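You operate a simulated robot arm through the tools that you are given. There is no shell and no other tool.

Carry out the task below with a simulated robot arm. There is one attempt and no reset: what you move stays moved.

## Task
Zero the blue meter on the grey tile, check the yellow tile, then measure the grey grille.
Fine: press the meter's button to zero it, and stand the probe back in its cup. Knock and drop nothing. Set down upright: blue probe.

Only the result counts: the job must be done as asked and must still hold three seconds after the hand-in. Knocking over, shifting, dropping, spilling or breaking anything else fails it.

## Robot
A 6-joint arm with a fingered hand, fixed in place. Base frame: the origin is on the floor under the middle of its stand, x ahead of it, y to its left, z up; the work surface is at about z = 900. Units: mm, degrees, N and s.
With the tool pointing down near the work surface it reaches from about 260 to 680 mm from the base axis. Its first joint turns from -166.0 to 166.0 degrees. Payload 4 kg.
The TCP is the grasp point between the finger pads, 26 mm short of the fingertips. In the tool frame z runs along the fingers and y along their closing line. The gripper opens to 148 mm; its body begins 73 mm behind the TCP. The gripper is a hand of 3 fingers: y runs from the thumb to the fingers, the wrist lies at [0, 0, -239] in the tool frame.
Orientation is told as [roll, pitch, yaw] about the base's x, y, z axes, in that order, counted from this pose: with the fingers straight down and closing along the base's y, the tool's x points along the base's -x, its y along +y and its z along -z.

## Interface
- The arm moves only by the tool play_rows. Its argument "deltas" is a list of rows, each an object (a shift or turn left out is 0) with "xyz": the shift along the tool's x, y, z in mm, a list of three; "delta_rot": the turn, a rotation vector about the tool's x, y, z in degrees, a list of three. In form: [{"xyz": [x, y, z], "delta_rot": [ax, ay, az]}, ...]. A call has 1 to 20 rows; each row shifts and turns the commanded pose from where the row before left it, along the tool's axes as they then stand. Rows are played at 5 a second. More than 50 mm and 8.6 degrees between two rows, and nothing of the call is played. Where a pose cannot be reached the arm comes as near as it can. A force on the tool above 40 N (or 10 N above the force at the start of the call, whichever is more), or a blocked arm, ends the call early, and 0.2 s more pass. In this call time passes only in rows, and 0.2 s behind the last. The reply holds the time, the measured pose of the TCP, the force on the tool along the base axes, the opening and the grip force, in the units named above and with some noise, with the torque about the TCP (base axes, N m) and any sound that the robot's microphone picked up.
- Cameras (640 x 400 px; columns grow to the right, rows downward): "scene" is fixed at [219.6, -651.2, 1508.6]; the picture's right is [0.61, -0.79, 0.00], its down [-0.64, -0.49, -0.60] and it looks along [0.47, 0.36, -0.80] (base axes); focal length 214 px, centre (320, 200). "wrist" rides on the gripper at [68, -39, -90] in the tool frame; the picture's right is [0.50, 0.87, 0.00], its down [-0.65, 0.38, -0.65] and it looks along [-0.57, 0.33, 0.76] (tool axes); focal length 222 px, centre (320, 200). There is no depth. A picture from a camera that has moved, and an enlarged one, comes with that camera's place and axes in the base frame and with its lens.
- grab_frame(camera): a new picture of that camera. The clock stands still meanwhile.
- slide_trunk(by): moves the trunk up (or, below 0, down) by that many mm; the arm rides with it, the base frame stays. It gives what a move gives, with no picture.
- finger_targets(finger1, finger2, thumb_bend): sets how far each is bent, from 0 (flat) to 100 (curled in); at 30 the hand is open as for a grip, at 70 the pads meet at the TCP. One left out holds its place. A second passes; each finger stops where it meets its share of the squeeze, and holds until it gets a number again. It is the only way to open and close the hand. It gives what a move gives, with no picture; readings hold the bend of each and the force on the fingers (four entries, about 0 where the hand has none), thumb and palm.
- inspect(camera, box): a new picture of the part [left, top, right, bottom] of that camera's present view, enlarged. The clock stands still meanwhile.
- sign_off(): hands the job in; it is judged then, once.

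Nothing tells you positions but the pictures and the camera data. Unless the task says otherwise, let go and move clear before handing in.

The tools are called after "Request:" as a command line: name --argument value ..., lists and objects as JSON in quotes. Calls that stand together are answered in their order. play_rows: Moves the arm, as the interface text tells. Its arguments: {"type":"object","properties":{"deltas":{"type":"array","items":{"type":"object","properties":{"xyz":{"type":"array","items":{"type":"number"}},"delta_rot":{"type":"array","items":{"type":"number"}}}}}},"required":["deltas"]} The other tools are called the same way: slide_trunk (by) moves the trunk up or down; finger_targets (finger1, finger2, thumb_bend) moves the fingers one by one; grab_frame (camera) takes a picture; inspect (camera, box) takes an enlarged picture of a part of a camera's view; sign_off () hands the job in.

At the start:

```text
time: 0.0
tcp_pos: [344.6, 29.6, 1338.3]
tool_rot: [0.0, 0.0, -0.2]
contact_force: [0.5, -0.1, 0.1]
ft_torque: [0.01, 0.02, -0.01]
gripper_width: 148.0
grip_force: 0.1
shape: jaw
bend: [30.0, 30.0, 30.0]
finger forces: [0.0, 0.0, 0.1, 0.0, 0.1, 0.1]
trunk travel left (down, up): [-275.0, 42.0]
```

scene: 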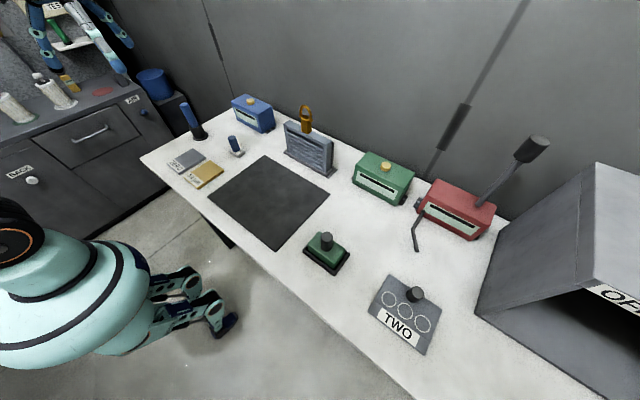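
wrist: 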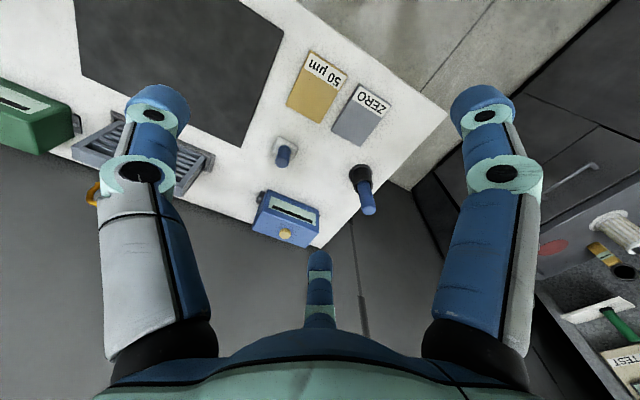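

I see a bench with a blue meter at the far left end, ZERO (grey) and 50 µm (yellow) tiles, a small blue probe in a cup, a taller blue-handled thing and a grey grille. I'll look closer before moving.

Request:
inspect --camera "scene" --box '[140, 80, 300, 200]'

Request:
inspect --camera "scene" --box '[260, 90, 420, 210]'

Request:
inspect --camera "wrist" --box '[220, 40, 420, 260]'

Request:
inspect --camera "wrist" --box '[0, 60, 220, 220]'

```text
3.33 times, centred on (220, 140) of scene
camera zoom: at [219.6, -651.2, 1508.6], right [0.61, -0.79, 0.0], down [-0.64, -0.49, -0.6], along [0.47, 0.36, -0.8], focal length 715 px, centre (653, 400)
```

zoom: 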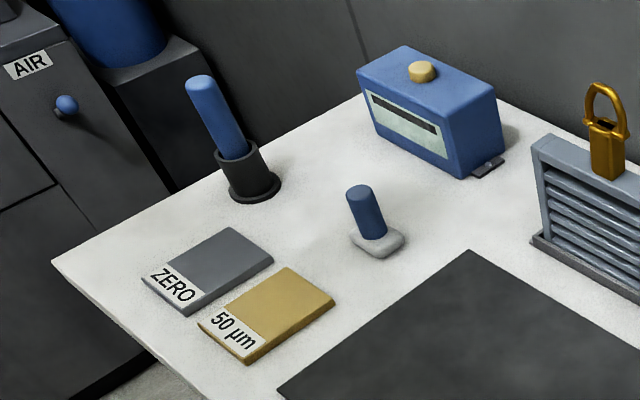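

```text
3.33 times, centred on (340, 150) of scene
camera zoom: at [219.6, -651.2, 1508.6], right [0.61, -0.79, 0.0], down [-0.64, -0.49, -0.6], along [0.47, 0.36, -0.8], focal length 715 px, centre (253, 367)
```

zoom: 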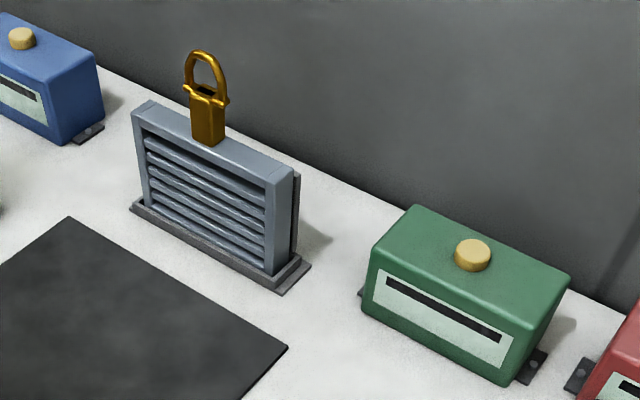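

```text
1.82 times, centred on (320, 150) of wrist
camera zoom: at [278.4, -10.0, 1428.9], right [-0.5, 0.87, 0.0], down [0.66, 0.38, 0.65], along [0.57, 0.33, -0.76], focal length 404 px, centre (320, 291)
```

zoom: 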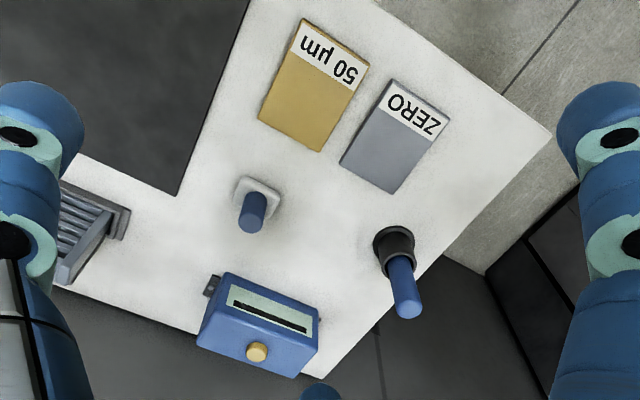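

```text
2.50 times, centred on (110, 140) of wrist
camera zoom: at [278.4, -10.0, 1428.9], right [-0.5, 0.87, 0.0], down [0.66, 0.38, 0.65], along [0.57, 0.33, -0.76], focal length 555 px, centre (845, 350)
```

zoom: 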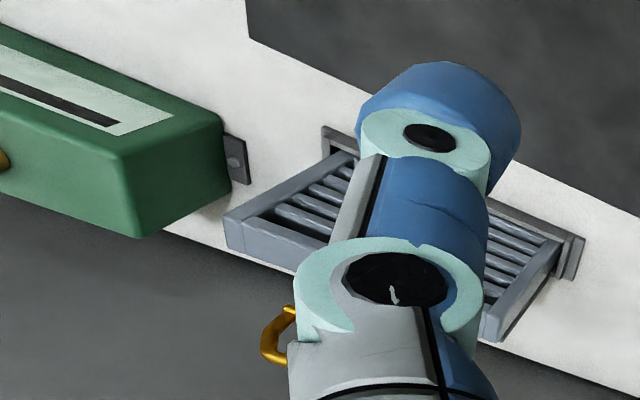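

The tall blue handle in the black cup looks like the probe, and the small blue piece on a white pad is something else. I'll zoom in on each of these before deciding.

Request:
inspect --camera "scene" --box '[170, 90, 218, 150]'

Request:
inspect --camera "scene" --box '[215, 85, 285, 165]'

Request:
inspect --camera "scene" --box '[270, 95, 350, 190]'

Request:
inspect --camera "wrist" --box '[250, 120, 390, 260]'

Request:
inspect --camera "scene" --box '[290, 130, 560, 360]'

Request:
inspect --camera "scene" --box '[0, 0, 220, 140]'

```text
6.67 times, centred on (194, 120) of scene
camera zoom: at [219.6, -651.2, 1508.6], right [0.61, -0.79, 0.0], down [-0.64, -0.49, -0.6], along [0.47, 0.36, -0.8], focal length 1430 px, centre (1160, 733)
```

zoom: 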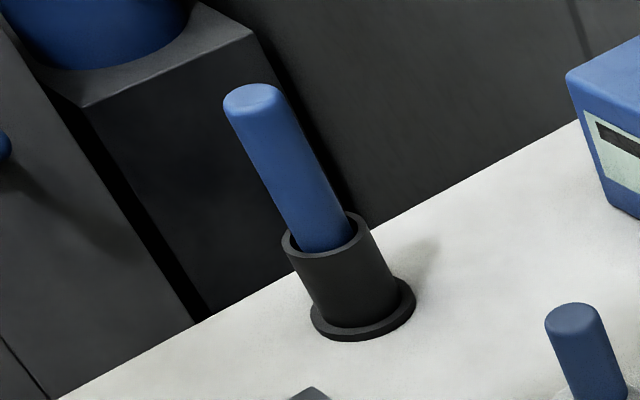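

```text
5.00 times, centred on (250, 125) of scene
camera zoom: at [219.6, -651.2, 1508.6], right [0.61, -0.79, 0.0], down [-0.64, -0.49, -0.6], along [0.47, 0.36, -0.8], focal length 1072 px, centre (670, 575)
```

zoom: 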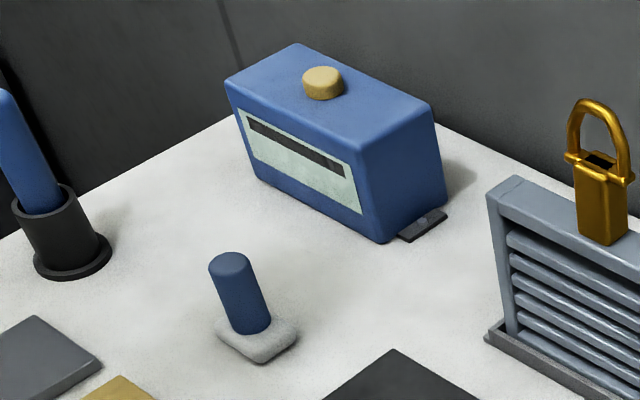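

```text
4.21 times, centred on (310, 142) of scene
camera zoom: at [219.6, -651.2, 1508.6], right [0.61, -0.79, 0.0], down [-0.64, -0.49, -0.6], along [0.47, 0.36, -0.8], focal length 903 px, centre (362, 442)
```

zoom: 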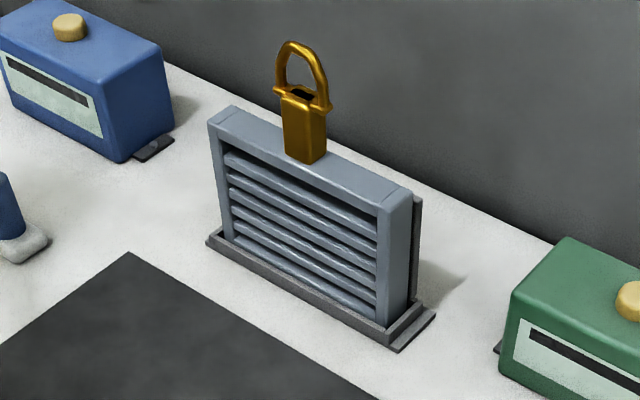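

```text
2.86 times, centred on (320, 190) of wrist
camera zoom: at [278.4, -10.0, 1428.9], right [-0.5, 0.87, 0.0], down [0.66, 0.38, 0.65], along [0.57, 0.33, -0.76], focal length 635 px, centre (320, 229)
```

zoom: 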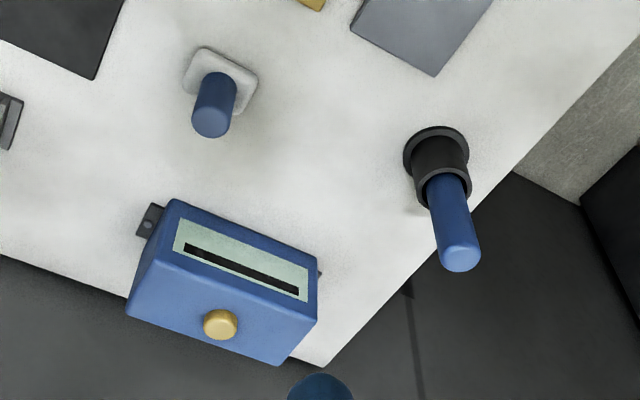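

```text
1.74 times, centred on (425, 245) of scene
camera zoom: at [219.6, -651.2, 1508.6], right [0.61, -0.79, 0.0], down [-0.64, -0.49, -0.6], along [0.47, 0.36, -0.8], focal length 373 px, centre (137, 122)
```

zoom: 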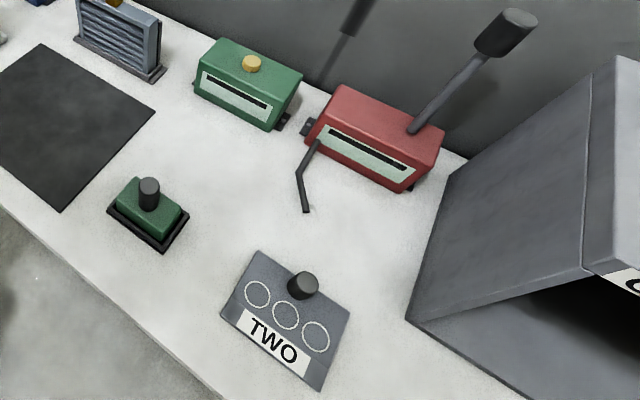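

```text
2.86 times, centred on (110, 70) of scene
camera zoom: at [219.6, -651.2, 1508.6], right [0.61, -0.79, 0.0], down [-0.64, -0.49, -0.6], along [0.47, 0.36, -0.8], focal length 613 px, centre (920, 571)
```

zoom: 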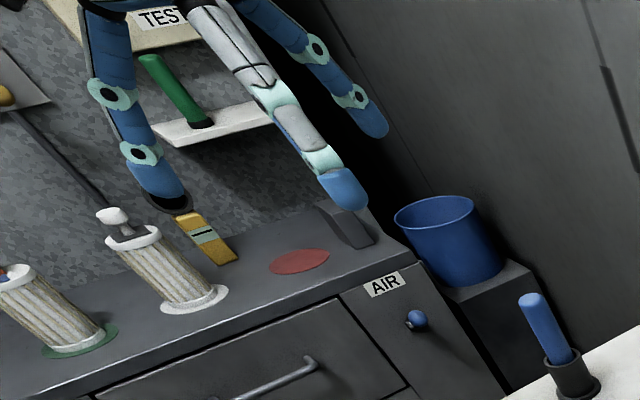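

The black cup with the tall blue probe is at about (532, 271), and the probe's top is near z = 1050. The meter button is near (761, 151, 1005) and the grille front near x = 695. I'll move above the probe and refine that.

Request:
play_rows --deltas '[{"xyz": [-15, 20, 10]}, {"xyz": [-17, 24, 13]}, {"xyz": [-17, 24, 13]}, {"xyz": [-17, 24, 13]}, {"xyz": [-17, 24, 13]}, {"xyz": [-17, 24, 13]}, {"xyz": [-17, 24, 13]}, {"xyz": [-17, 24, 13]}, {"xyz": [-17, 20, 13]}, {"xyz": [-17, 16, 13]}, {"xyz": [-10, 10, 8]}, {"xyz": [-9, 7, 5]}]'

Request:
grab_frame --camera "wrist"

Request:
grab_frame --camera "scene"

```text
time: 2.6
tcp_pos: [532.3, 271.7, 1198.9]
tool_rot: [0.0, 0.0, -0.1]
contact_force: [-0.3, 0.2, 0.1]
ft_torque: [0.0, 0.07, -0.01]
gripper_width: 148.0
grip_force: 0.1
shape: jaw
bend: [30.0, 30.0, 30.0]
finger forces: [0.0, 0.0, 0.0, 0.0, 0.0, 0.0]
trunk travel left (down, up): [-275.0, 42.0]
```

```text
taken
camera wrist: at [466.0, 231.5, 1289.3], right [-0.5, 0.87, 0.0], down [0.66, 0.38, 0.65], along [0.57, 0.33, -0.76], focal length 222 px, centre (320, 200)
```

wrist: 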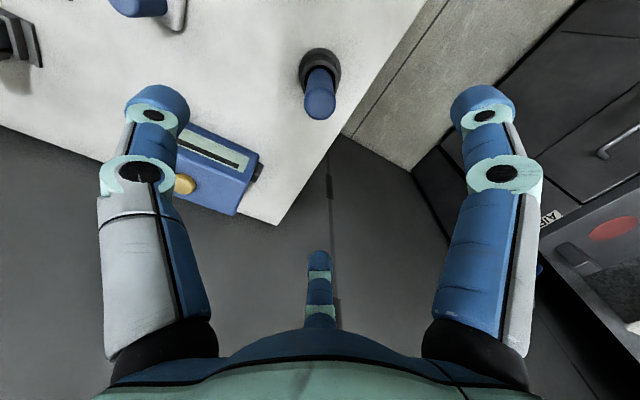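

```text
taken
```

scene: 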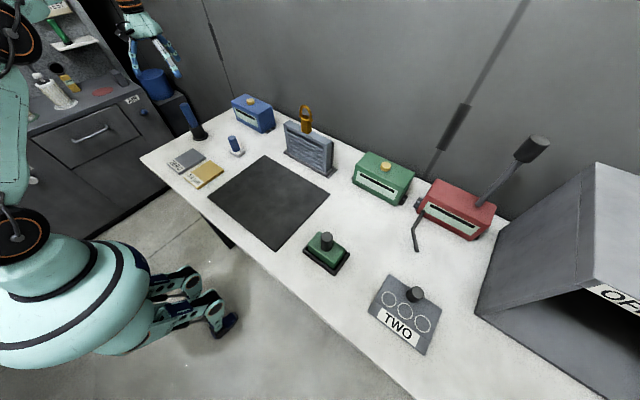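

The hand is over the cup area. I'll zoom the wrist view to refine the probe position.

Request:
inspect --camera "wrist" --box '[270, 30, 370, 130]'

Request:
inspect --camera "wrist" --box '[150, 100, 290, 240]'

```text
4.00 times, centred on (320, 80) of wrist
camera zoom: at [466.0, 231.5, 1289.3], right [-0.5, 0.87, 0.0], down [0.66, 0.38, 0.65], along [0.57, 0.33, -0.76], focal length 888 px, centre (320, 680)
```

zoom: 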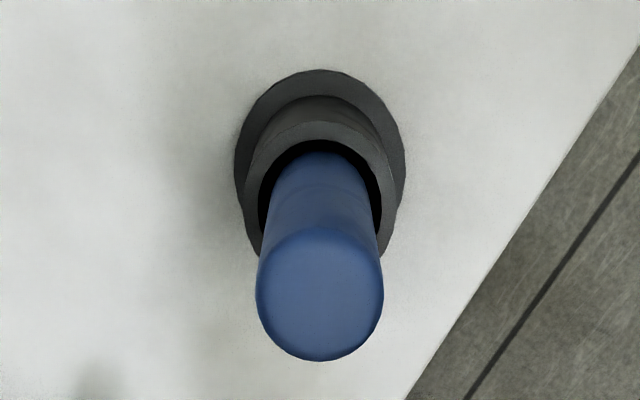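

```text
2.86 times, centred on (220, 170) of wrist
camera zoom: at [466.0, 231.5, 1289.3], right [-0.5, 0.87, 0.0], down [0.66, 0.38, 0.65], along [0.57, 0.33, -0.76], focal length 635 px, centre (606, 286)
```

zoom: 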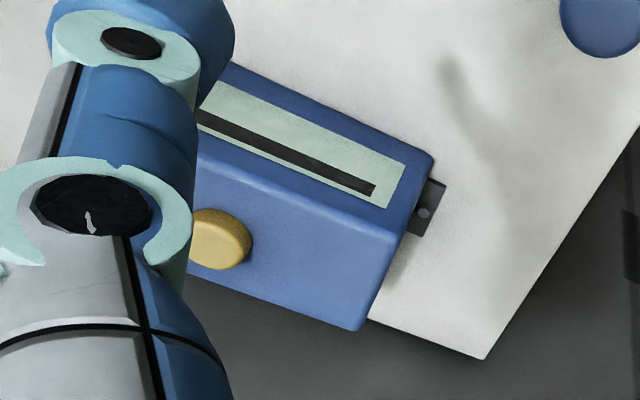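

The probe top is at about (531.3, 269.5, 1048) and its diameter is about 33 mm. I'm lowering the open hand around it, with the TCP stopping near z = 1003.

Request:
play_rows --deltas '[{"xyz": [1.0, -2.2, 15]}, {"xyz": [0, 0, 30]}, {"xyz": [0, 0, 30]}, {"xyz": [0, 0, 30]}, {"xyz": [0, 0, 25]}, {"xyz": [0, 0, 20]}, {"xyz": [0, 0, 20]}, {"xyz": [0, 0, 15]}, {"xyz": [0, 0, 10]}]'

Request:
grab_frame --camera "wrist"

Request:
inspect --camera "scene" --box '[140, 60, 260, 150]'

```text
time: 4.6
tcp_pos: [530.6, 268.0, 1002.7]
tool_rot: [0.0, 0.0, -0.1]
contact_force: [-0.6, 0.7, -0.3]
ft_torque: [0.0, 0.01, 0.02]
gripper_width: 147.9
grip_force: 0.0
shape: jaw
bend: [30.0, 30.0, 30.0]
finger forces: [0.0, 0.0, 0.0, 0.0, 0.0, 0.1]
trunk travel left (down, up): [-275.0, 42.0]
```

```text
taken
camera wrist: at [465.0, 228.8, 1094.0], right [-0.5, 0.87, 0.0], down [0.66, 0.38, 0.65], along [0.57, 0.33, -0.76], focal length 222 px, centre (320, 200)
```

wrist: 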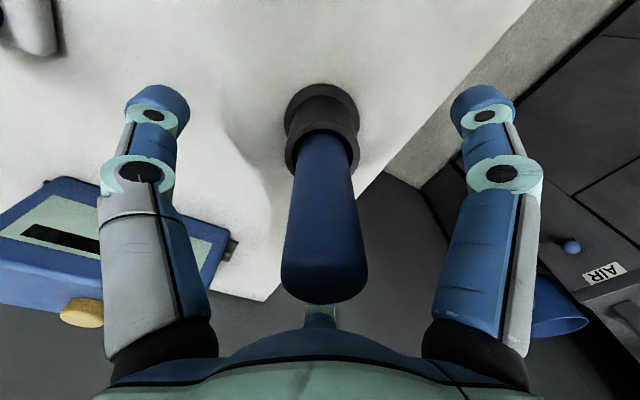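

```text
4.44 times, centred on (200, 105) of scene
camera zoom: at [219.6, -651.2, 1508.6], right [0.61, -0.79, 0.0], down [-0.64, -0.49, -0.6], along [0.47, 0.36, -0.8], focal length 953 px, centre (853, 622)
```

zoom: 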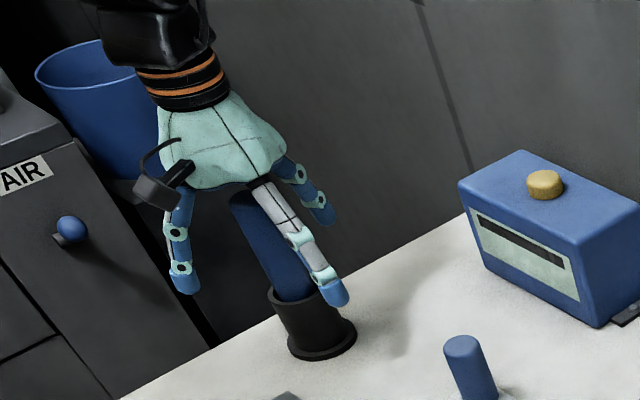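

The probe is centred in the hand to within about 2 mm. I'll nudge the hand and start closing the fingers.

Request:
play_rows --deltas '[{"xyz": [-0.5, 1.5, 0]}]'

Request:
finger_targets --finger1 56 --finger2 56 --thumb_bend 56

Request:
grab_frame --camera "wrist"

```text
time: 5.0
tcp_pos: [530.5, 269.7, 1004.2]
tool_rot: [0.0, 0.0, -0.1]
contact_force: [-0.3, 0.7, -0.3]
ft_torque: [-0.02, 0.01, -0.01]
gripper_width: 147.7
grip_force: 0.1
shape: jaw
bend: [30.0, 30.0, 30.0]
finger forces: [0.0, 0.1, 0.0, 0.0, 0.1, 0.0]
trunk travel left (down, up): [-275.0, 42.0]
```

```text
time: 6.0
tcp_pos: [530.6, 270.7, 1004.6]
tool_rot: [0.0, -0.1, 0.0]
contact_force: [0.3, -0.3, 0.0]
ft_torque: [0.0, -0.01, -0.03]
gripper_width: 43.1
grip_force: 0.1
shape: fingers
bend: [56.0, 56.0, 56.0]
finger forces: [0.0, 0.0, 0.1, 0.0, 0.1, 0.1]
trunk travel left (down, up): [-275.0, 42.0]
```

```text
taken
camera wrist: at [465.3, 230.2, 1094.4], right [-0.5, 0.87, 0.0], down [0.66, 0.38, 0.65], along [0.57, 0.33, -0.76], focal length 222 px, centre (320, 200)
```

wrist: 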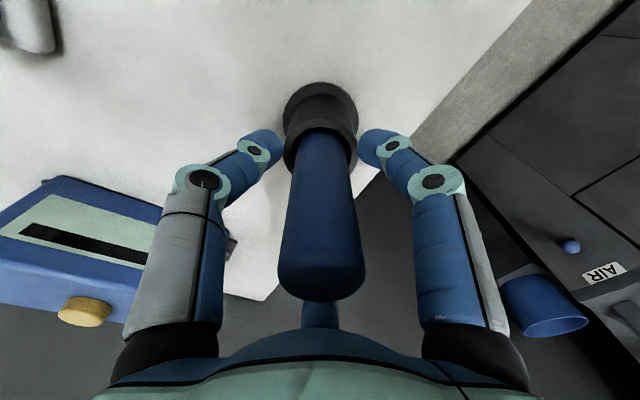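

The fingers ring the handle evenly with a few mm of gap on each side. Closing to grip.

Request:
finger_targets --finger1 70 --finger2 70 --thumb_bend 70

Request:
grab_frame --camera "wrist"

```text
time: 7.0
tcp_pos: [531.4, 270.1, 1004.4]
tool_rot: [0.0, 0.1, 0.0]
contact_force: [-0.3, 0.0, -0.3]
ft_torque: [0.0, 0.02, 0.02]
gripper_width: 24.3
grip_force: 12.3
shape: fingers
bend: [61.0, 62.0, 64.0]
finger forces: [8.3, 7.1, 0.0, 0.0, 9.0, 0.1]
trunk travel left (down, up): [-275.0, 42.0]
```

```text
taken
camera wrist: at [465.3, 230.2, 1094.3], right [-0.5, 0.87, 0.0], down [0.66, 0.38, 0.65], along [0.57, 0.33, -0.76], focal length 222 px, centre (320, 200)
```

wrist: 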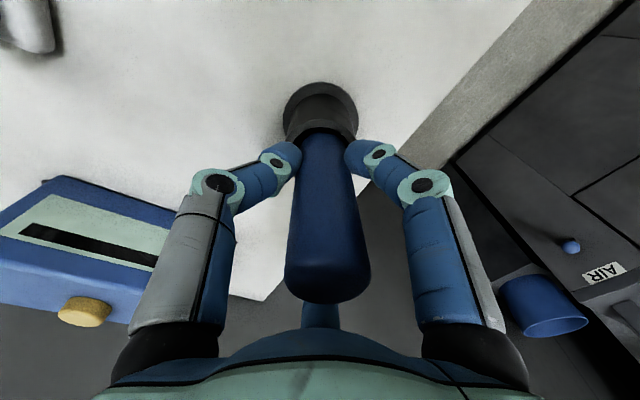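

All three fingers are holding at about 8 N each. Now I'll lift straight up out of the cup and look at the tip.

Request:
play_rows --deltas '[{"xyz": [0, 0, -5]}, {"xyz": [0, 0, -10]}, {"xyz": [0, 0, -15]}, {"xyz": [0, 0, -20]}, {"xyz": [0, 0, -25]}, {"xyz": [0, 0, -25]}, {"xyz": [0, 0, -20]}]'

Request:
inspect --camera "scene" --box '[140, 30, 240, 150]'

Request:
grab_frame --camera "wrist"

```text
time: 8.6
tcp_pos: [530.1, 268.4, 1125.0]
tool_rot: [0.0, 0.1, 0.1]
contact_force: [-0.7, 0.3, -1.3]
ft_torque: [0.02, 0.01, -0.01]
gripper_width: 24.3
grip_force: 11.7
shape: fingers
bend: [61.0, 62.0, 64.0]
finger forces: [8.0, 6.9, 0.1, 0.1, 8.8, 0.0]
trunk travel left (down, up): [-275.0, 42.0]
```

```text
3.33 times, centred on (190, 90) of scene
camera zoom: at [219.6, -651.2, 1508.6], right [0.61, -0.79, 0.0], down [-0.64, -0.49, -0.6], along [0.47, 0.36, -0.8], focal length 715 px, centre (753, 567)
```

zoom: 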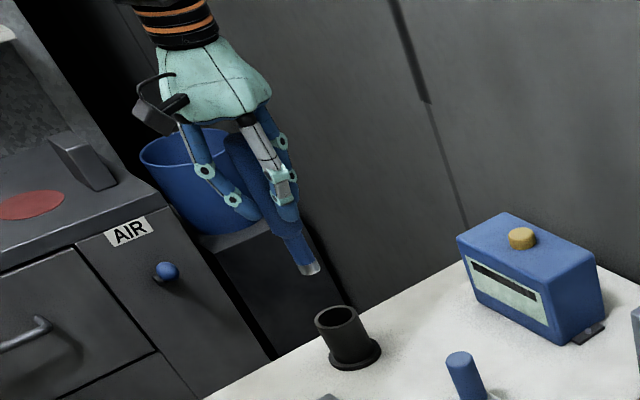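

```text
taken
camera wrist: at [465.5, 229.6, 1215.0], right [-0.5, 0.87, 0.0], down [0.66, 0.38, 0.65], along [0.57, 0.33, -0.76], focal length 222 px, centre (320, 200)
```

wrist: 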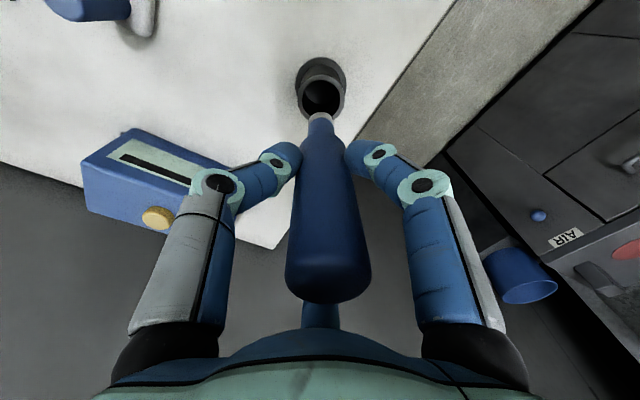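

Request:
inspect --camera "scene" --box '[168, 50, 216, 120]'

Request:
inspect --camera "wrist" --box '[260, 40, 380, 160]'

Request:
inspect --camera "scene" --box '[225, 90, 275, 135]'

```text
5.71 times, centred on (192, 85) of scene
camera zoom: at [219.6, -651.2, 1508.6], right [0.61, -0.79, 0.0], down [-0.64, -0.49, -0.6], along [0.47, 0.36, -0.8], focal length 1226 px, centre (1051, 857)
```

zoom: 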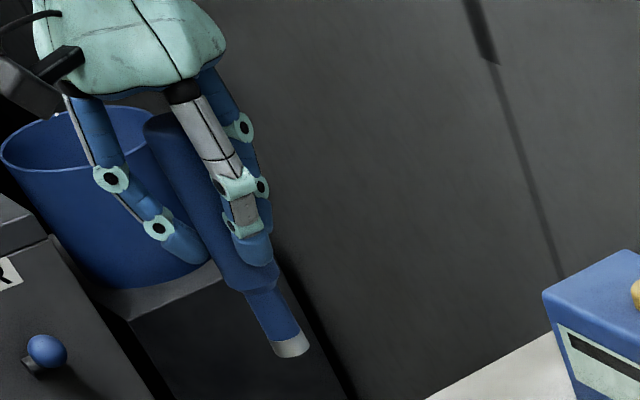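

```text
3.33 times, centred on (320, 100) of wrist
camera zoom: at [465.5, 229.6, 1215.0], right [-0.5, 0.87, 0.0], down [0.66, 0.38, 0.65], along [0.57, 0.33, -0.76], focal length 740 px, centre (320, 533)
```

zoom: 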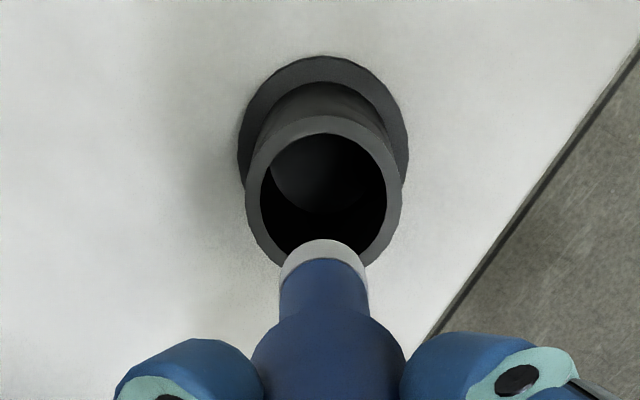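

```text
8.89 times, centred on (250, 112) of scene
camera zoom: at [219.6, -651.2, 1508.6], right [0.61, -0.79, 0.0], down [-0.64, -0.49, -0.6], along [0.47, 0.36, -0.8], focal length 1906 px, centre (942, 978)
```

zoom: 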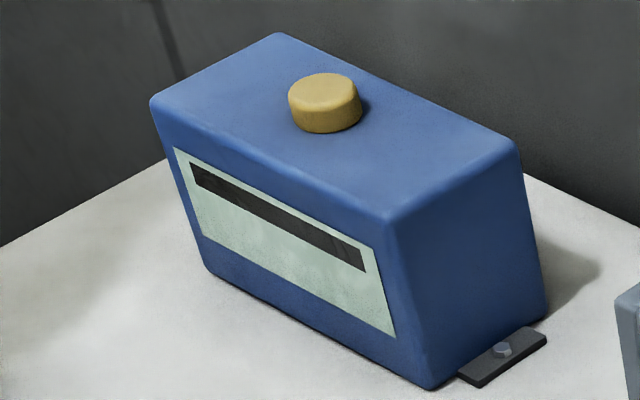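

The probe has a neck with a flat silver tip about 22 mm wide, sitting about 98 mm below the TCP. The ZERO tile spans roughly x 340–457, y 114–210, so I'll carry the probe above its bare part and look.

Request:
play_rows --deltas '[{"xyz": [10, -8, 0]}, {"xyz": [20, -17, 0]}, {"xyz": [20, -18, 0]}, {"xyz": [20, -18, 0]}, {"xyz": [20, -18, 0]}, {"xyz": [20, -17, 10]}, {"xyz": [12, -10, 15]}, {"xyz": [0, 0, 20]}, {"xyz": [0, 0, 15]}, {"xyz": [0, 0, 5]}]'

Request:
inspect --camera "scene" --box '[140, 80, 260, 200]'

Request:
grab_frame --camera "wrist"

```text
time: 10.8
tcp_pos: [409.0, 163.3, 1059.7]
tool_rot: [0.0, 0.0, -0.2]
contact_force: [-0.5, -0.1, -0.9]
ft_torque: [0.03, 0.0, 0.0]
gripper_width: 24.4
grip_force: 12.2
shape: fingers
bend: [61.0, 62.0, 64.0]
finger forces: [8.1, 6.8, 0.0, 0.1, 8.6, 0.0]
trunk travel left (down, up): [-275.0, 42.0]
```

```text
3.33 times, centred on (200, 140) of scene
camera zoom: at [219.6, -651.2, 1508.6], right [0.61, -0.79, 0.0], down [-0.64, -0.49, -0.6], along [0.47, 0.36, -0.8], focal length 715 px, centre (720, 400)
```

zoom: 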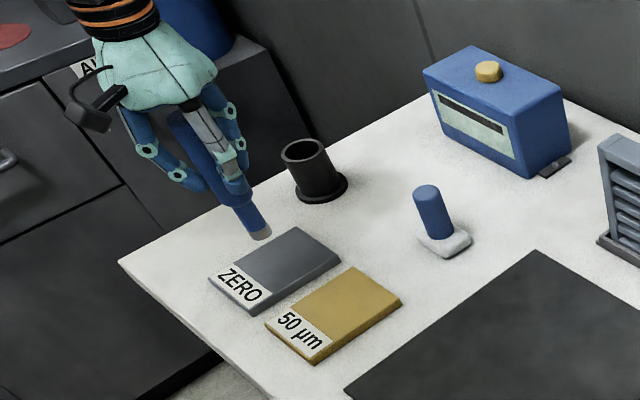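

```text
taken
camera wrist: at [343.2, 124.2, 1149.0], right [-0.5, 0.87, 0.0], down [0.66, 0.38, 0.65], along [0.57, 0.33, -0.76], focal length 222 px, centre (320, 200)
```

wrist: 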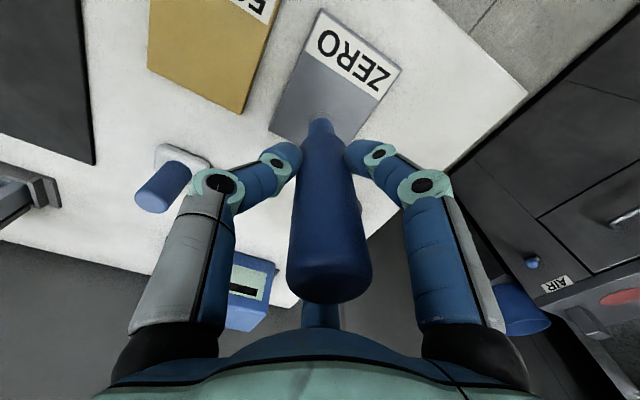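

The tip is hovering about 50 mm above the bare part of the ZERO tile at roughly (409, 163). I'll descend in stages and watch the force.

Request:
play_rows --deltas '[{"xyz": [0, 0, 10]}, {"xyz": [0, 0, 12]}, {"xyz": [0, 0, 10]}, {"xyz": [0, 0, 5]}]'

Request:
inspect --camera "scene" --box '[165, 120, 225, 190]'

Request:
inspect --camera "wrist" --box '[240, 20, 400, 160]'

```text
time: 11.8
tcp_pos: [409.5, 163.7, 1020.2]
tool_rot: [0.0, 0.0, -0.1]
contact_force: [0.6, 0.0, -1.6]
ft_torque: [0.0, 0.01, 0.0]
gripper_width: 24.3
grip_force: 11.9
shape: fingers
bend: [61.0, 62.0, 64.0]
finger forces: [8.1, 6.8, 0.1, 0.1, 8.7, 0.1]
trunk travel left (down, up): [-275.0, 42.0]
```

```text
5.71 times, centred on (195, 155) of scene
camera zoom: at [219.6, -651.2, 1508.6], right [0.61, -0.79, 0.0], down [-0.64, -0.49, -0.6], along [0.47, 0.36, -0.8], focal length 1226 px, centre (1034, 457)
```

zoom: 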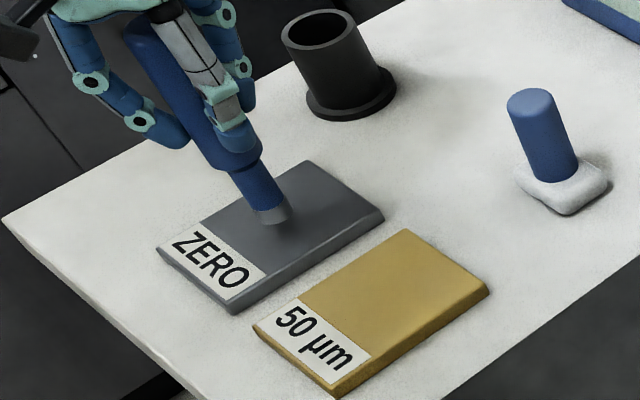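

```text
2.86 times, centred on (320, 90) of wrist
camera zoom: at [343.1, 124.2, 1112.3], right [-0.5, 0.87, 0.0], down [0.66, 0.38, 0.65], along [0.57, 0.33, -0.76], focal length 635 px, centre (320, 514)
```

zoom: 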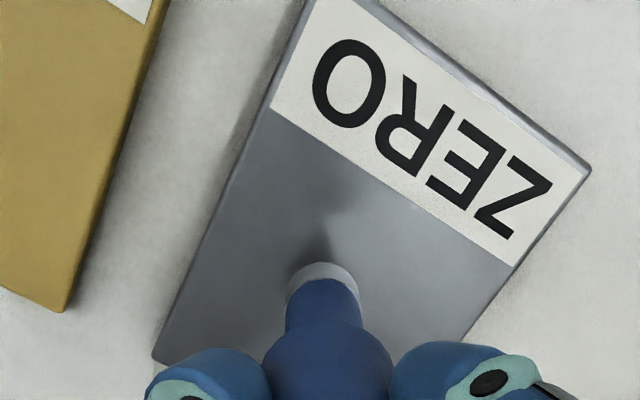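

The tip is about 10 mm above the tile now. Continuing in small steps.

Request:
play_rows --deltas '[{"xyz": [0, 0, 2]}, {"xyz": [0, 0, 2]}, {"xyz": [0, 0, 1]}]'

Request:
play_rows --deltas '[{"xyz": [0, 0, 1]}, {"xyz": [0, 0, 1]}]'

Request:
inspect --camera "scene" --box '[165, 120, 225, 190]'

```text
time: 12.6
tcp_pos: [409.1, 163.8, 1016.0]
tool_rot: [0.0, -0.1, -0.1]
contact_force: [0.3, -0.1, -1.6]
ft_torque: [0.0, 0.0, -0.04]
gripper_width: 24.3
grip_force: 11.5
shape: fingers
bend: [61.0, 62.0, 64.0]
finger forces: [8.1, 6.7, 0.0, 0.0, 8.7, 0.1]
trunk travel left (down, up): [-275.0, 42.0]
```

```text
time: 13.2
tcp_pos: [409.6, 163.8, 1015.0]
tool_rot: [0.0, 0.1, -0.1]
contact_force: [0.1, 0.2, -1.8]
ft_torque: [0.01, 0.0, 0.02]
gripper_width: 24.2
grip_force: 12.2
shape: fingers
bend: [61.0, 62.0, 64.0]
finger forces: [8.2, 6.9, 0.0, 0.1, 8.6, 0.1]
trunk travel left (down, up): [-275.0, 42.0]
```

```text
5.71 times, centred on (195, 155) of scene
camera zoom: at [219.6, -651.2, 1508.6], right [0.61, -0.79, 0.0], down [-0.64, -0.49, -0.6], along [0.47, 0.36, -0.8], focal length 1226 px, centre (1034, 457)
```

zoom: 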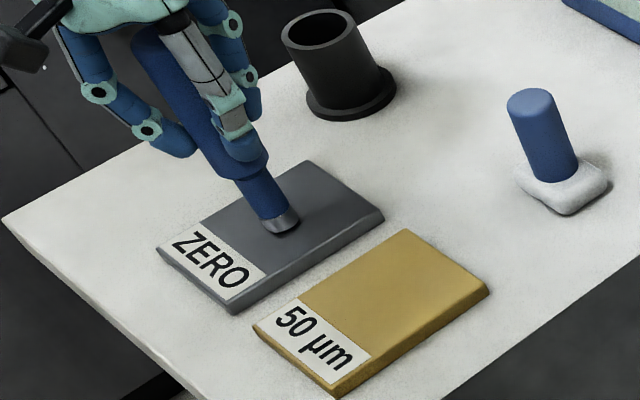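

Very close but no contact yet. I'll keep going 1 mm at a time.

Request:
play_rows --deltas '[{"xyz": [0, 0, 1]}]'

Request:
play_rows --deltas '[{"xyz": [0, 0, 1]}]'

Request:
play_rows --deltas '[{"xyz": [0, 0, 1]}]'

```text
time: 13.6
tcp_pos: [409.6, 163.7, 1013.5]
tool_rot: [0.0, 0.0, 0.0]
contact_force: [0.4, 0.4, -1.1]
ft_torque: [-0.01, -0.03, -0.06]
gripper_width: 24.1
grip_force: 11.7
shape: fingers
bend: [61.0, 62.0, 64.0]
finger forces: [8.0, 6.7, 0.0, 0.0, 8.7, 0.0]
trunk travel left (down, up): [-275.0, 42.0]
```

```text
time: 14.0
tcp_pos: [408.9, 162.3, 1012.3]
tool_rot: [0.0, 0.0, -0.2]
contact_force: [0.4, -0.1, -1.0]
ft_torque: [-0.01, -0.03, -0.01]
gripper_width: 24.0
grip_force: 12.3
shape: fingers
bend: [61.0, 62.0, 64.0]
finger forces: [8.1, 6.8, 0.1, 0.0, 8.7, 0.0]
trunk travel left (down, up): [-275.0, 42.0]
```

```text
time: 14.4
tcp_pos: [409.0, 163.9, 1012.7]
tool_rot: [0.0, 0.0, -0.1]
contact_force: [-0.2, 0.4, -0.1]
ft_torque: [-0.03, -0.02, -0.01]
gripper_width: 24.0
grip_force: 12.5
shape: fingers
bend: [61.0, 62.0, 64.0]
finger forces: [8.0, 6.8, 0.0, 0.0, 8.9, 0.1]
trunk travel left (down, up): [-275.0, 42.0]
```

The force reading is rising, so the tile has begun carrying the probe. One more mm, then I'll check the meter display.

Request:
play_rows --deltas '[{"xyz": [0, 0, 1]}]'

Request:
inspect --camera "scene" --box '[225, 90, 275, 135]'

Request:
inspect --camera "scene" --box '[175, 125, 225, 175]'

Request:
inspect --camera "wrist" --box '[240, 20, 400, 160]'

```text
time: 14.8
tcp_pos: [409.6, 163.1, 1011.7]
tool_rot: [0.0, -0.2, -0.1]
contact_force: [0.2, -1.7, 5.6]
ft_torque: [-0.02, -0.02, 0.02]
gripper_width: 24.3
grip_force: 12.5
shape: fingers
bend: [61.0, 62.0, 65.0]
finger forces: [8.5, 7.1, 0.0, 0.0, 9.8, 0.0]
trunk travel left (down, up): [-275.0, 42.0]
```

```text
8.89 times, centred on (250, 112) of scene
camera zoom: at [219.6, -651.2, 1508.6], right [0.61, -0.79, 0.0], down [-0.64, -0.49, -0.6], along [0.47, 0.36, -0.8], focal length 1906 px, centre (942, 978)
```

zoom: 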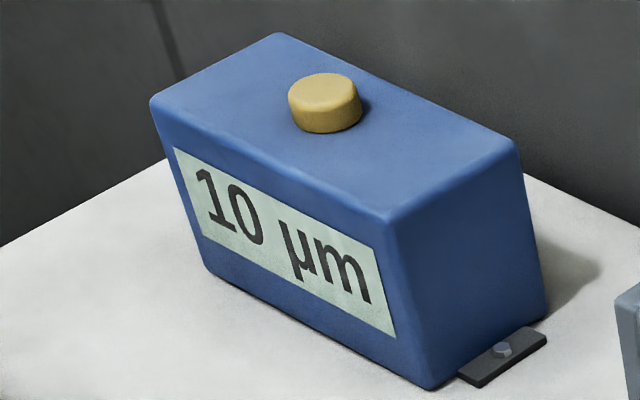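

```text
8.00 times, centred on (200, 150) of scene
camera zoom: at [219.6, -651.2, 1508.6], right [0.61, -0.79, 0.0], down [-0.64, -0.49, -0.6], along [0.47, 0.36, -0.8], focal length 1716 px, centre (1280, 600)
```

zoom: 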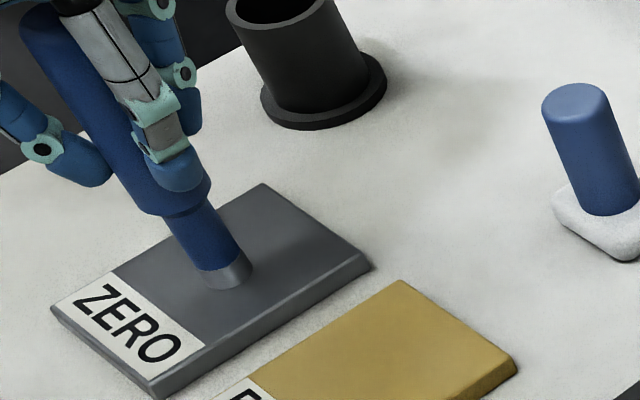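

```text
2.86 times, centred on (320, 90) of wrist
camera zoom: at [343.3, 123.7, 1101.7], right [-0.5, 0.87, 0.0], down [0.65, 0.38, 0.66], along [0.57, 0.33, -0.76], focal length 635 px, centre (320, 514)
```

zoom: 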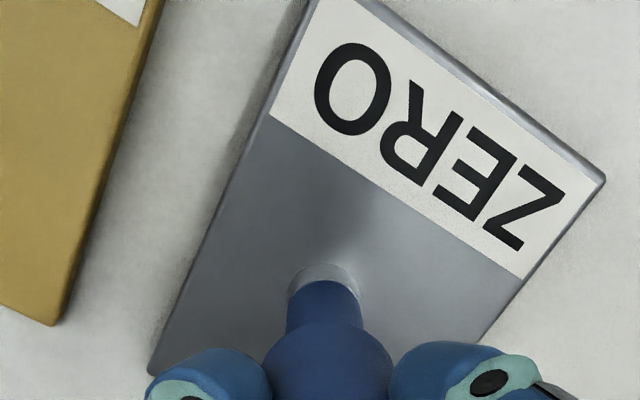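

The meter now reads "10 µm" on the zero tile, which is the offset to be zeroed. I'll lift slightly to see whether the reading holds with the probe off the tile.

Request:
play_rows --deltas '[{"xyz": [0, 0, -3]}, {"xyz": [0, 0, -7]}, {"xyz": [0, 0, -5]}]'

Request:
inspect --camera "scene" --box '[225, 90, 275, 135]'

Request:
inspect --camera "scene" --box '[175, 125, 225, 175]'

```text
time: 15.6
tcp_pos: [410.1, 163.6, 1026.2]
tool_rot: [0.0, 0.0, 0.0]
contact_force: [-0.3, 0.0, -0.9]
ft_torque: [0.01, 0.0, 0.01]
gripper_width: 24.2
grip_force: 11.9
shape: fingers
bend: [61.0, 62.0, 65.0]
finger forces: [8.2, 6.7, 0.0, 0.1, 9.0, 0.0]
trunk travel left (down, up): [-275.0, 42.0]
```

```text
8.89 times, centred on (250, 112) of scene
camera zoom: at [219.6, -651.2, 1508.6], right [0.61, -0.79, 0.0], down [-0.64, -0.49, -0.6], along [0.47, 0.36, -0.8], focal length 1906 px, centre (942, 978)
```

zoom: 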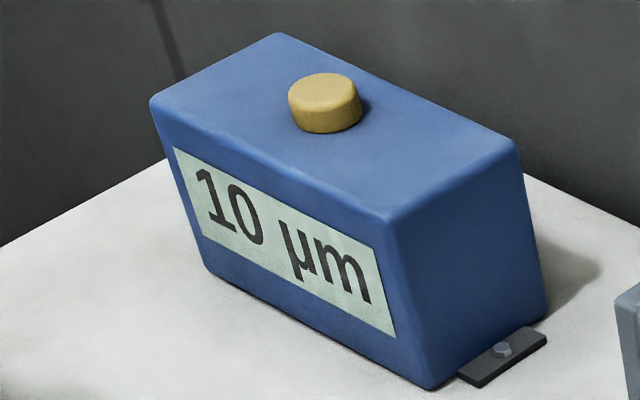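

```text
8.00 times, centred on (200, 150) of scene
camera zoom: at [219.6, -651.2, 1508.6], right [0.61, -0.79, 0.0], down [-0.64, -0.49, -0.6], along [0.47, 0.36, -0.8], focal length 1716 px, centre (1280, 600)
```

zoom: 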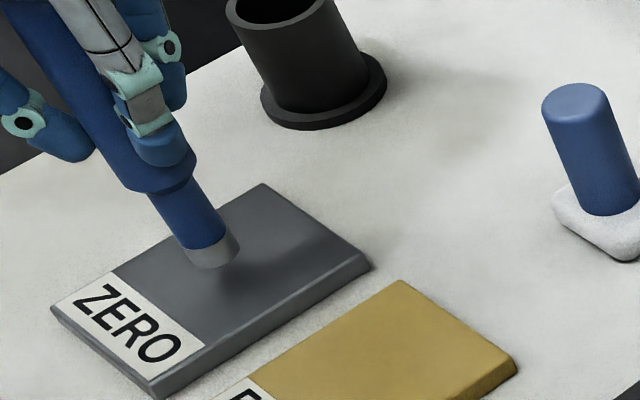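

The reading stays at 10 µm after lifting, so the last reading is held. I'll put the probe back in its cup (axis about 531.3, 269.6) to free the hand for the button.

Request:
play_rows --deltas '[{"xyz": [0, 0, -15]}, {"xyz": [0, 0, -25]}, {"xyz": [0, 0, -25]}, {"xyz": [-10, 8, -15]}, {"xyz": [-20, 18, 0]}, {"xyz": [-20, 18, 0]}, {"xyz": [-20, 18, 0]}, {"xyz": [-20, 18, 0]}, {"xyz": [-20, 17, 0]}, {"xyz": [-11.5, 9.5, 0]}, {"xyz": [0, 0, 10]}, {"xyz": [0, 0, 10]}]'

Request:
grab_frame --camera "wrist"

Request:
inspect --camera "scene" --box '[160, 60, 230, 150]'

Request:
inspect --camera "scene" --box '[225, 90, 275, 135]'

```text
time: 18.2
tcp_pos: [530.6, 270.5, 1085.8]
tool_rot: [0.0, 0.1, 0.0]
contact_force: [-0.8, -0.3, -0.8]
ft_torque: [-0.04, 0.01, -0.04]
gripper_width: 24.3
grip_force: 11.9
shape: fingers
bend: [61.0, 62.0, 65.0]
finger forces: [8.1, 6.9, 0.0, 0.1, 8.6, 0.0]
trunk travel left (down, up): [-275.0, 42.0]
```

```text
taken
camera wrist: at [465.2, 230.7, 1175.9], right [-0.5, 0.87, 0.0], down [0.66, 0.38, 0.65], along [0.57, 0.33, -0.76], focal length 222 px, centre (320, 200)
```

wrist: 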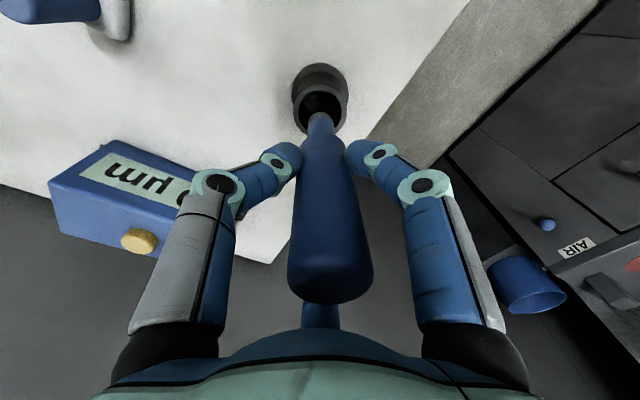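

```text
4.44 times, centred on (195, 105) of scene
camera zoom: at [219.6, -651.2, 1508.6], right [0.61, -0.79, 0.0], down [-0.64, -0.49, -0.6], along [0.47, 0.36, -0.8], focal length 953 px, centre (876, 622)
```

zoom: 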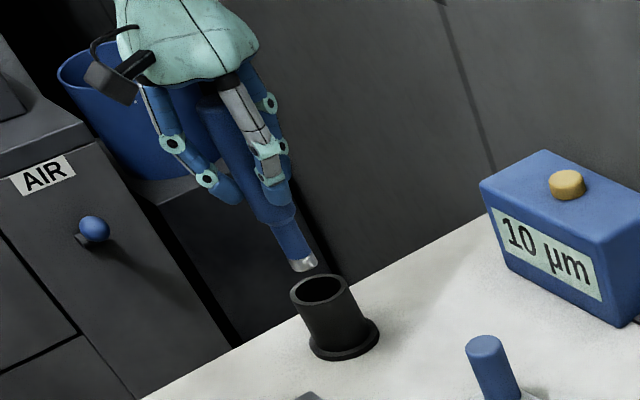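

```text
8.89 times, centred on (250, 112) of scene
camera zoom: at [219.6, -651.2, 1508.6], right [0.61, -0.79, 0.0], down [-0.64, -0.49, -0.6], along [0.47, 0.36, -0.8], focal length 1906 px, centre (942, 978)
```

zoom: 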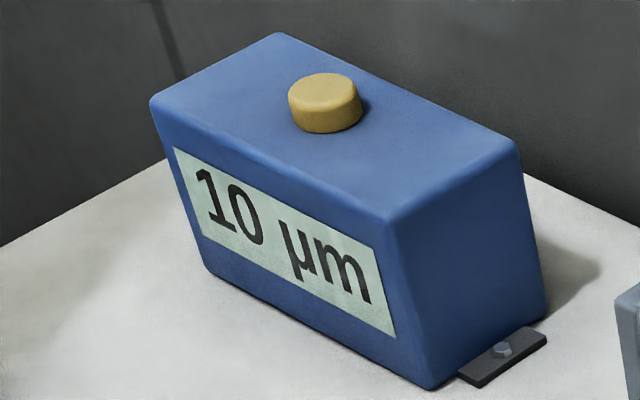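

Request:
inspect --camera "wrist" --box '[270, 50, 370, 150]'

```text
4.00 times, centred on (320, 100) of wrist
camera zoom: at [465.2, 230.7, 1175.9], right [-0.5, 0.87, 0.0], down [0.66, 0.38, 0.65], along [0.57, 0.33, -0.76], focal length 888 px, centre (320, 600)
```

zoom: 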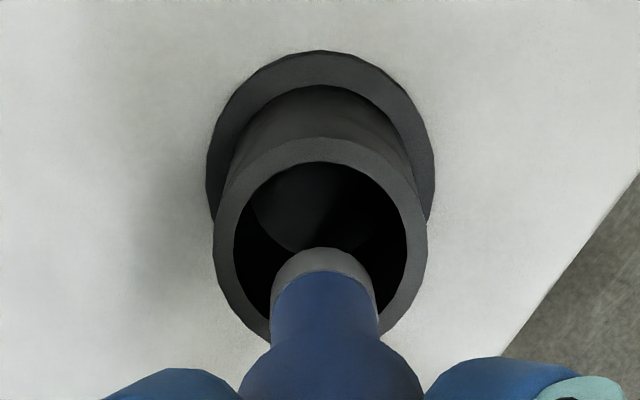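

The tip is aligned with the cup to within about 2 mm. Lowering it in.

Request:
play_rows --deltas '[{"xyz": [0, 0, 8]}, {"xyz": [0, 0, 12]}, {"xyz": [0, 0, 12]}, {"xyz": [0, 0, 12]}, {"xyz": [0, 0, 12]}, {"xyz": [0, 0, 10]}, {"xyz": [0, 0, 6]}, {"xyz": [0, 0, 2]}]'

Request:
play_rows --deltas '[{"xyz": [0, 0, 1]}, {"xyz": [0, 0, 1]}]'

```text
time: 20.0
tcp_pos: [530.5, 269.7, 1011.5]
tool_rot: [0.0, 0.0, -0.1]
contact_force: [-0.1, 0.2, -1.9]
ft_torque: [-0.01, -0.02, -0.01]
gripper_width: 24.2
grip_force: 11.8
shape: fingers
bend: [61.0, 62.0, 65.0]
finger forces: [8.2, 6.8, 0.0, 0.1, 8.7, 0.0]
trunk travel left (down, up): [-275.0, 42.0]
```

```text
time: 20.6
tcp_pos: [531.4, 269.8, 1009.6]
tool_rot: [0.1, 0.1, 0.1]
contact_force: [0.1, -0.1, -1.5]
ft_torque: [-0.03, -0.01, 0.02]
gripper_width: 24.2
grip_force: 11.7
shape: fingers
bend: [61.0, 62.0, 65.0]
finger forces: [8.1, 6.9, 0.1, 0.1, 8.7, 0.0]
trunk travel left (down, up): [-275.0, 42.0]
```

Request:
play_rows --deltas '[{"xyz": [0, 0, 1]}, {"xyz": [0, 0, 1]}]'

Request:
play_rows --deltas '[{"xyz": [0, 0, 1]}]'

Request:
play_rows --deltas '[{"xyz": [0, 0, 1]}]'

```text
time: 21.2
tcp_pos: [530.6, 270.8, 1008.3]
tool_rot: [0.0, 0.0, -0.1]
contact_force: [0.1, 0.6, -0.6]
ft_torque: [0.01, 0.0, 0.01]
gripper_width: 24.0
grip_force: 11.2
shape: fingers
bend: [61.0, 62.0, 65.0]
finger forces: [8.1, 6.9, 0.0, 0.1, 8.8, 0.0]
trunk travel left (down, up): [-275.0, 42.0]
```

```text
time: 21.6
tcp_pos: [530.3, 269.8, 1007.5]
tool_rot: [0.0, 0.0, -0.1]
contact_force: [-0.1, 0.1, -1.2]
ft_torque: [0.02, 0.01, 0.0]
gripper_width: 24.0
grip_force: 12.2
shape: fingers
bend: [61.0, 62.0, 65.0]
finger forces: [8.1, 6.9, 0.0, 0.0, 8.7, 0.0]
trunk travel left (down, up): [-275.0, 42.0]
```

```text
time: 22.0
tcp_pos: [530.4, 269.7, 1005.5]
tool_rot: [-0.1, 0.1, -0.1]
contact_force: [0.1, -0.2, -0.2]
ft_torque: [0.0, -0.01, -0.02]
gripper_width: 24.1
grip_force: 11.9
shape: fingers
bend: [61.0, 62.0, 65.0]
finger forces: [8.1, 6.9, 0.0, 0.1, 8.8, 0.0]
trunk travel left (down, up): [-275.0, 42.0]
```

Request:
play_rows --deltas '[{"xyz": [0, 0, 1]}]'

Request:
finger_targets --finger1 57 --finger2 57 --thumb_bend 57

Request:
finger_targets --finger1 30 --finger2 30 --thumb_bend 30

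Request:
grab_frame --camera "wrist"

Request:
inspect --camera "scene" --box '[150, 70, 290, 160]'

```text
time: 22.4
tcp_pos: [531.4, 269.0, 1004.5]
tool_rot: [0.0, -0.1, 0.0]
contact_force: [-0.1, 0.1, -1.4]
ft_torque: [0.02, -0.01, 0.0]
gripper_width: 24.0
grip_force: 11.8
shape: fingers
bend: [61.0, 62.0, 65.0]
finger forces: [8.1, 6.8, 0.1, 0.0, 8.7, 0.1]
trunk travel left (down, up): [-275.0, 42.0]
```

```text
time: 23.4
tcp_pos: [531.8, 270.7, 1004.8]
tool_rot: [0.0, -0.1, -0.1]
contact_force: [0.7, -0.4, -0.2]
ft_torque: [0.01, 0.03, -0.01]
gripper_width: 42.0
grip_force: 0.1
shape: fingers
bend: [56.0, 56.0, 56.0]
finger forces: [0.0, 0.0, 0.0, 0.0, 0.0, 0.0]
trunk travel left (down, up): [-275.0, 42.0]
```

```text
time: 24.4
tcp_pos: [531.2, 269.0, 1003.8]
tool_rot: [0.0, 0.0, 0.0]
contact_force: [0.5, -0.9, 0.7]
ft_torque: [0.0, 0.02, 0.01]
gripper_width: 126.7
grip_force: 0.1
shape: fingers
bend: [30.0, 30.0, 30.0]
finger forces: [0.1, 0.1, 0.0, 0.1, 0.1, 0.1]
trunk travel left (down, up): [-275.0, 42.0]
```

```text
taken
camera wrist: at [465.0, 230.5, 1095.0], right [-0.5, 0.87, 0.0], down [0.66, 0.38, 0.65], along [0.57, 0.33, -0.76], focal length 222 px, centre (320, 200)
```

wrist: 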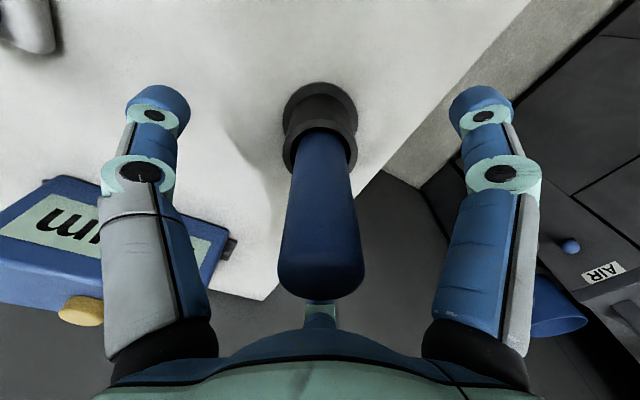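

```text
4.44 times, centred on (220, 115) of scene
camera zoom: at [219.6, -651.2, 1508.6], right [0.61, -0.79, 0.0], down [-0.64, -0.49, -0.6], along [0.47, 0.36, -0.8], focal length 953 px, centre (764, 578)
```

zoom: 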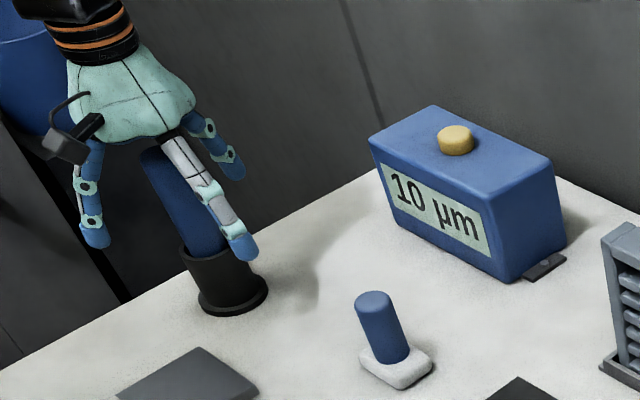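

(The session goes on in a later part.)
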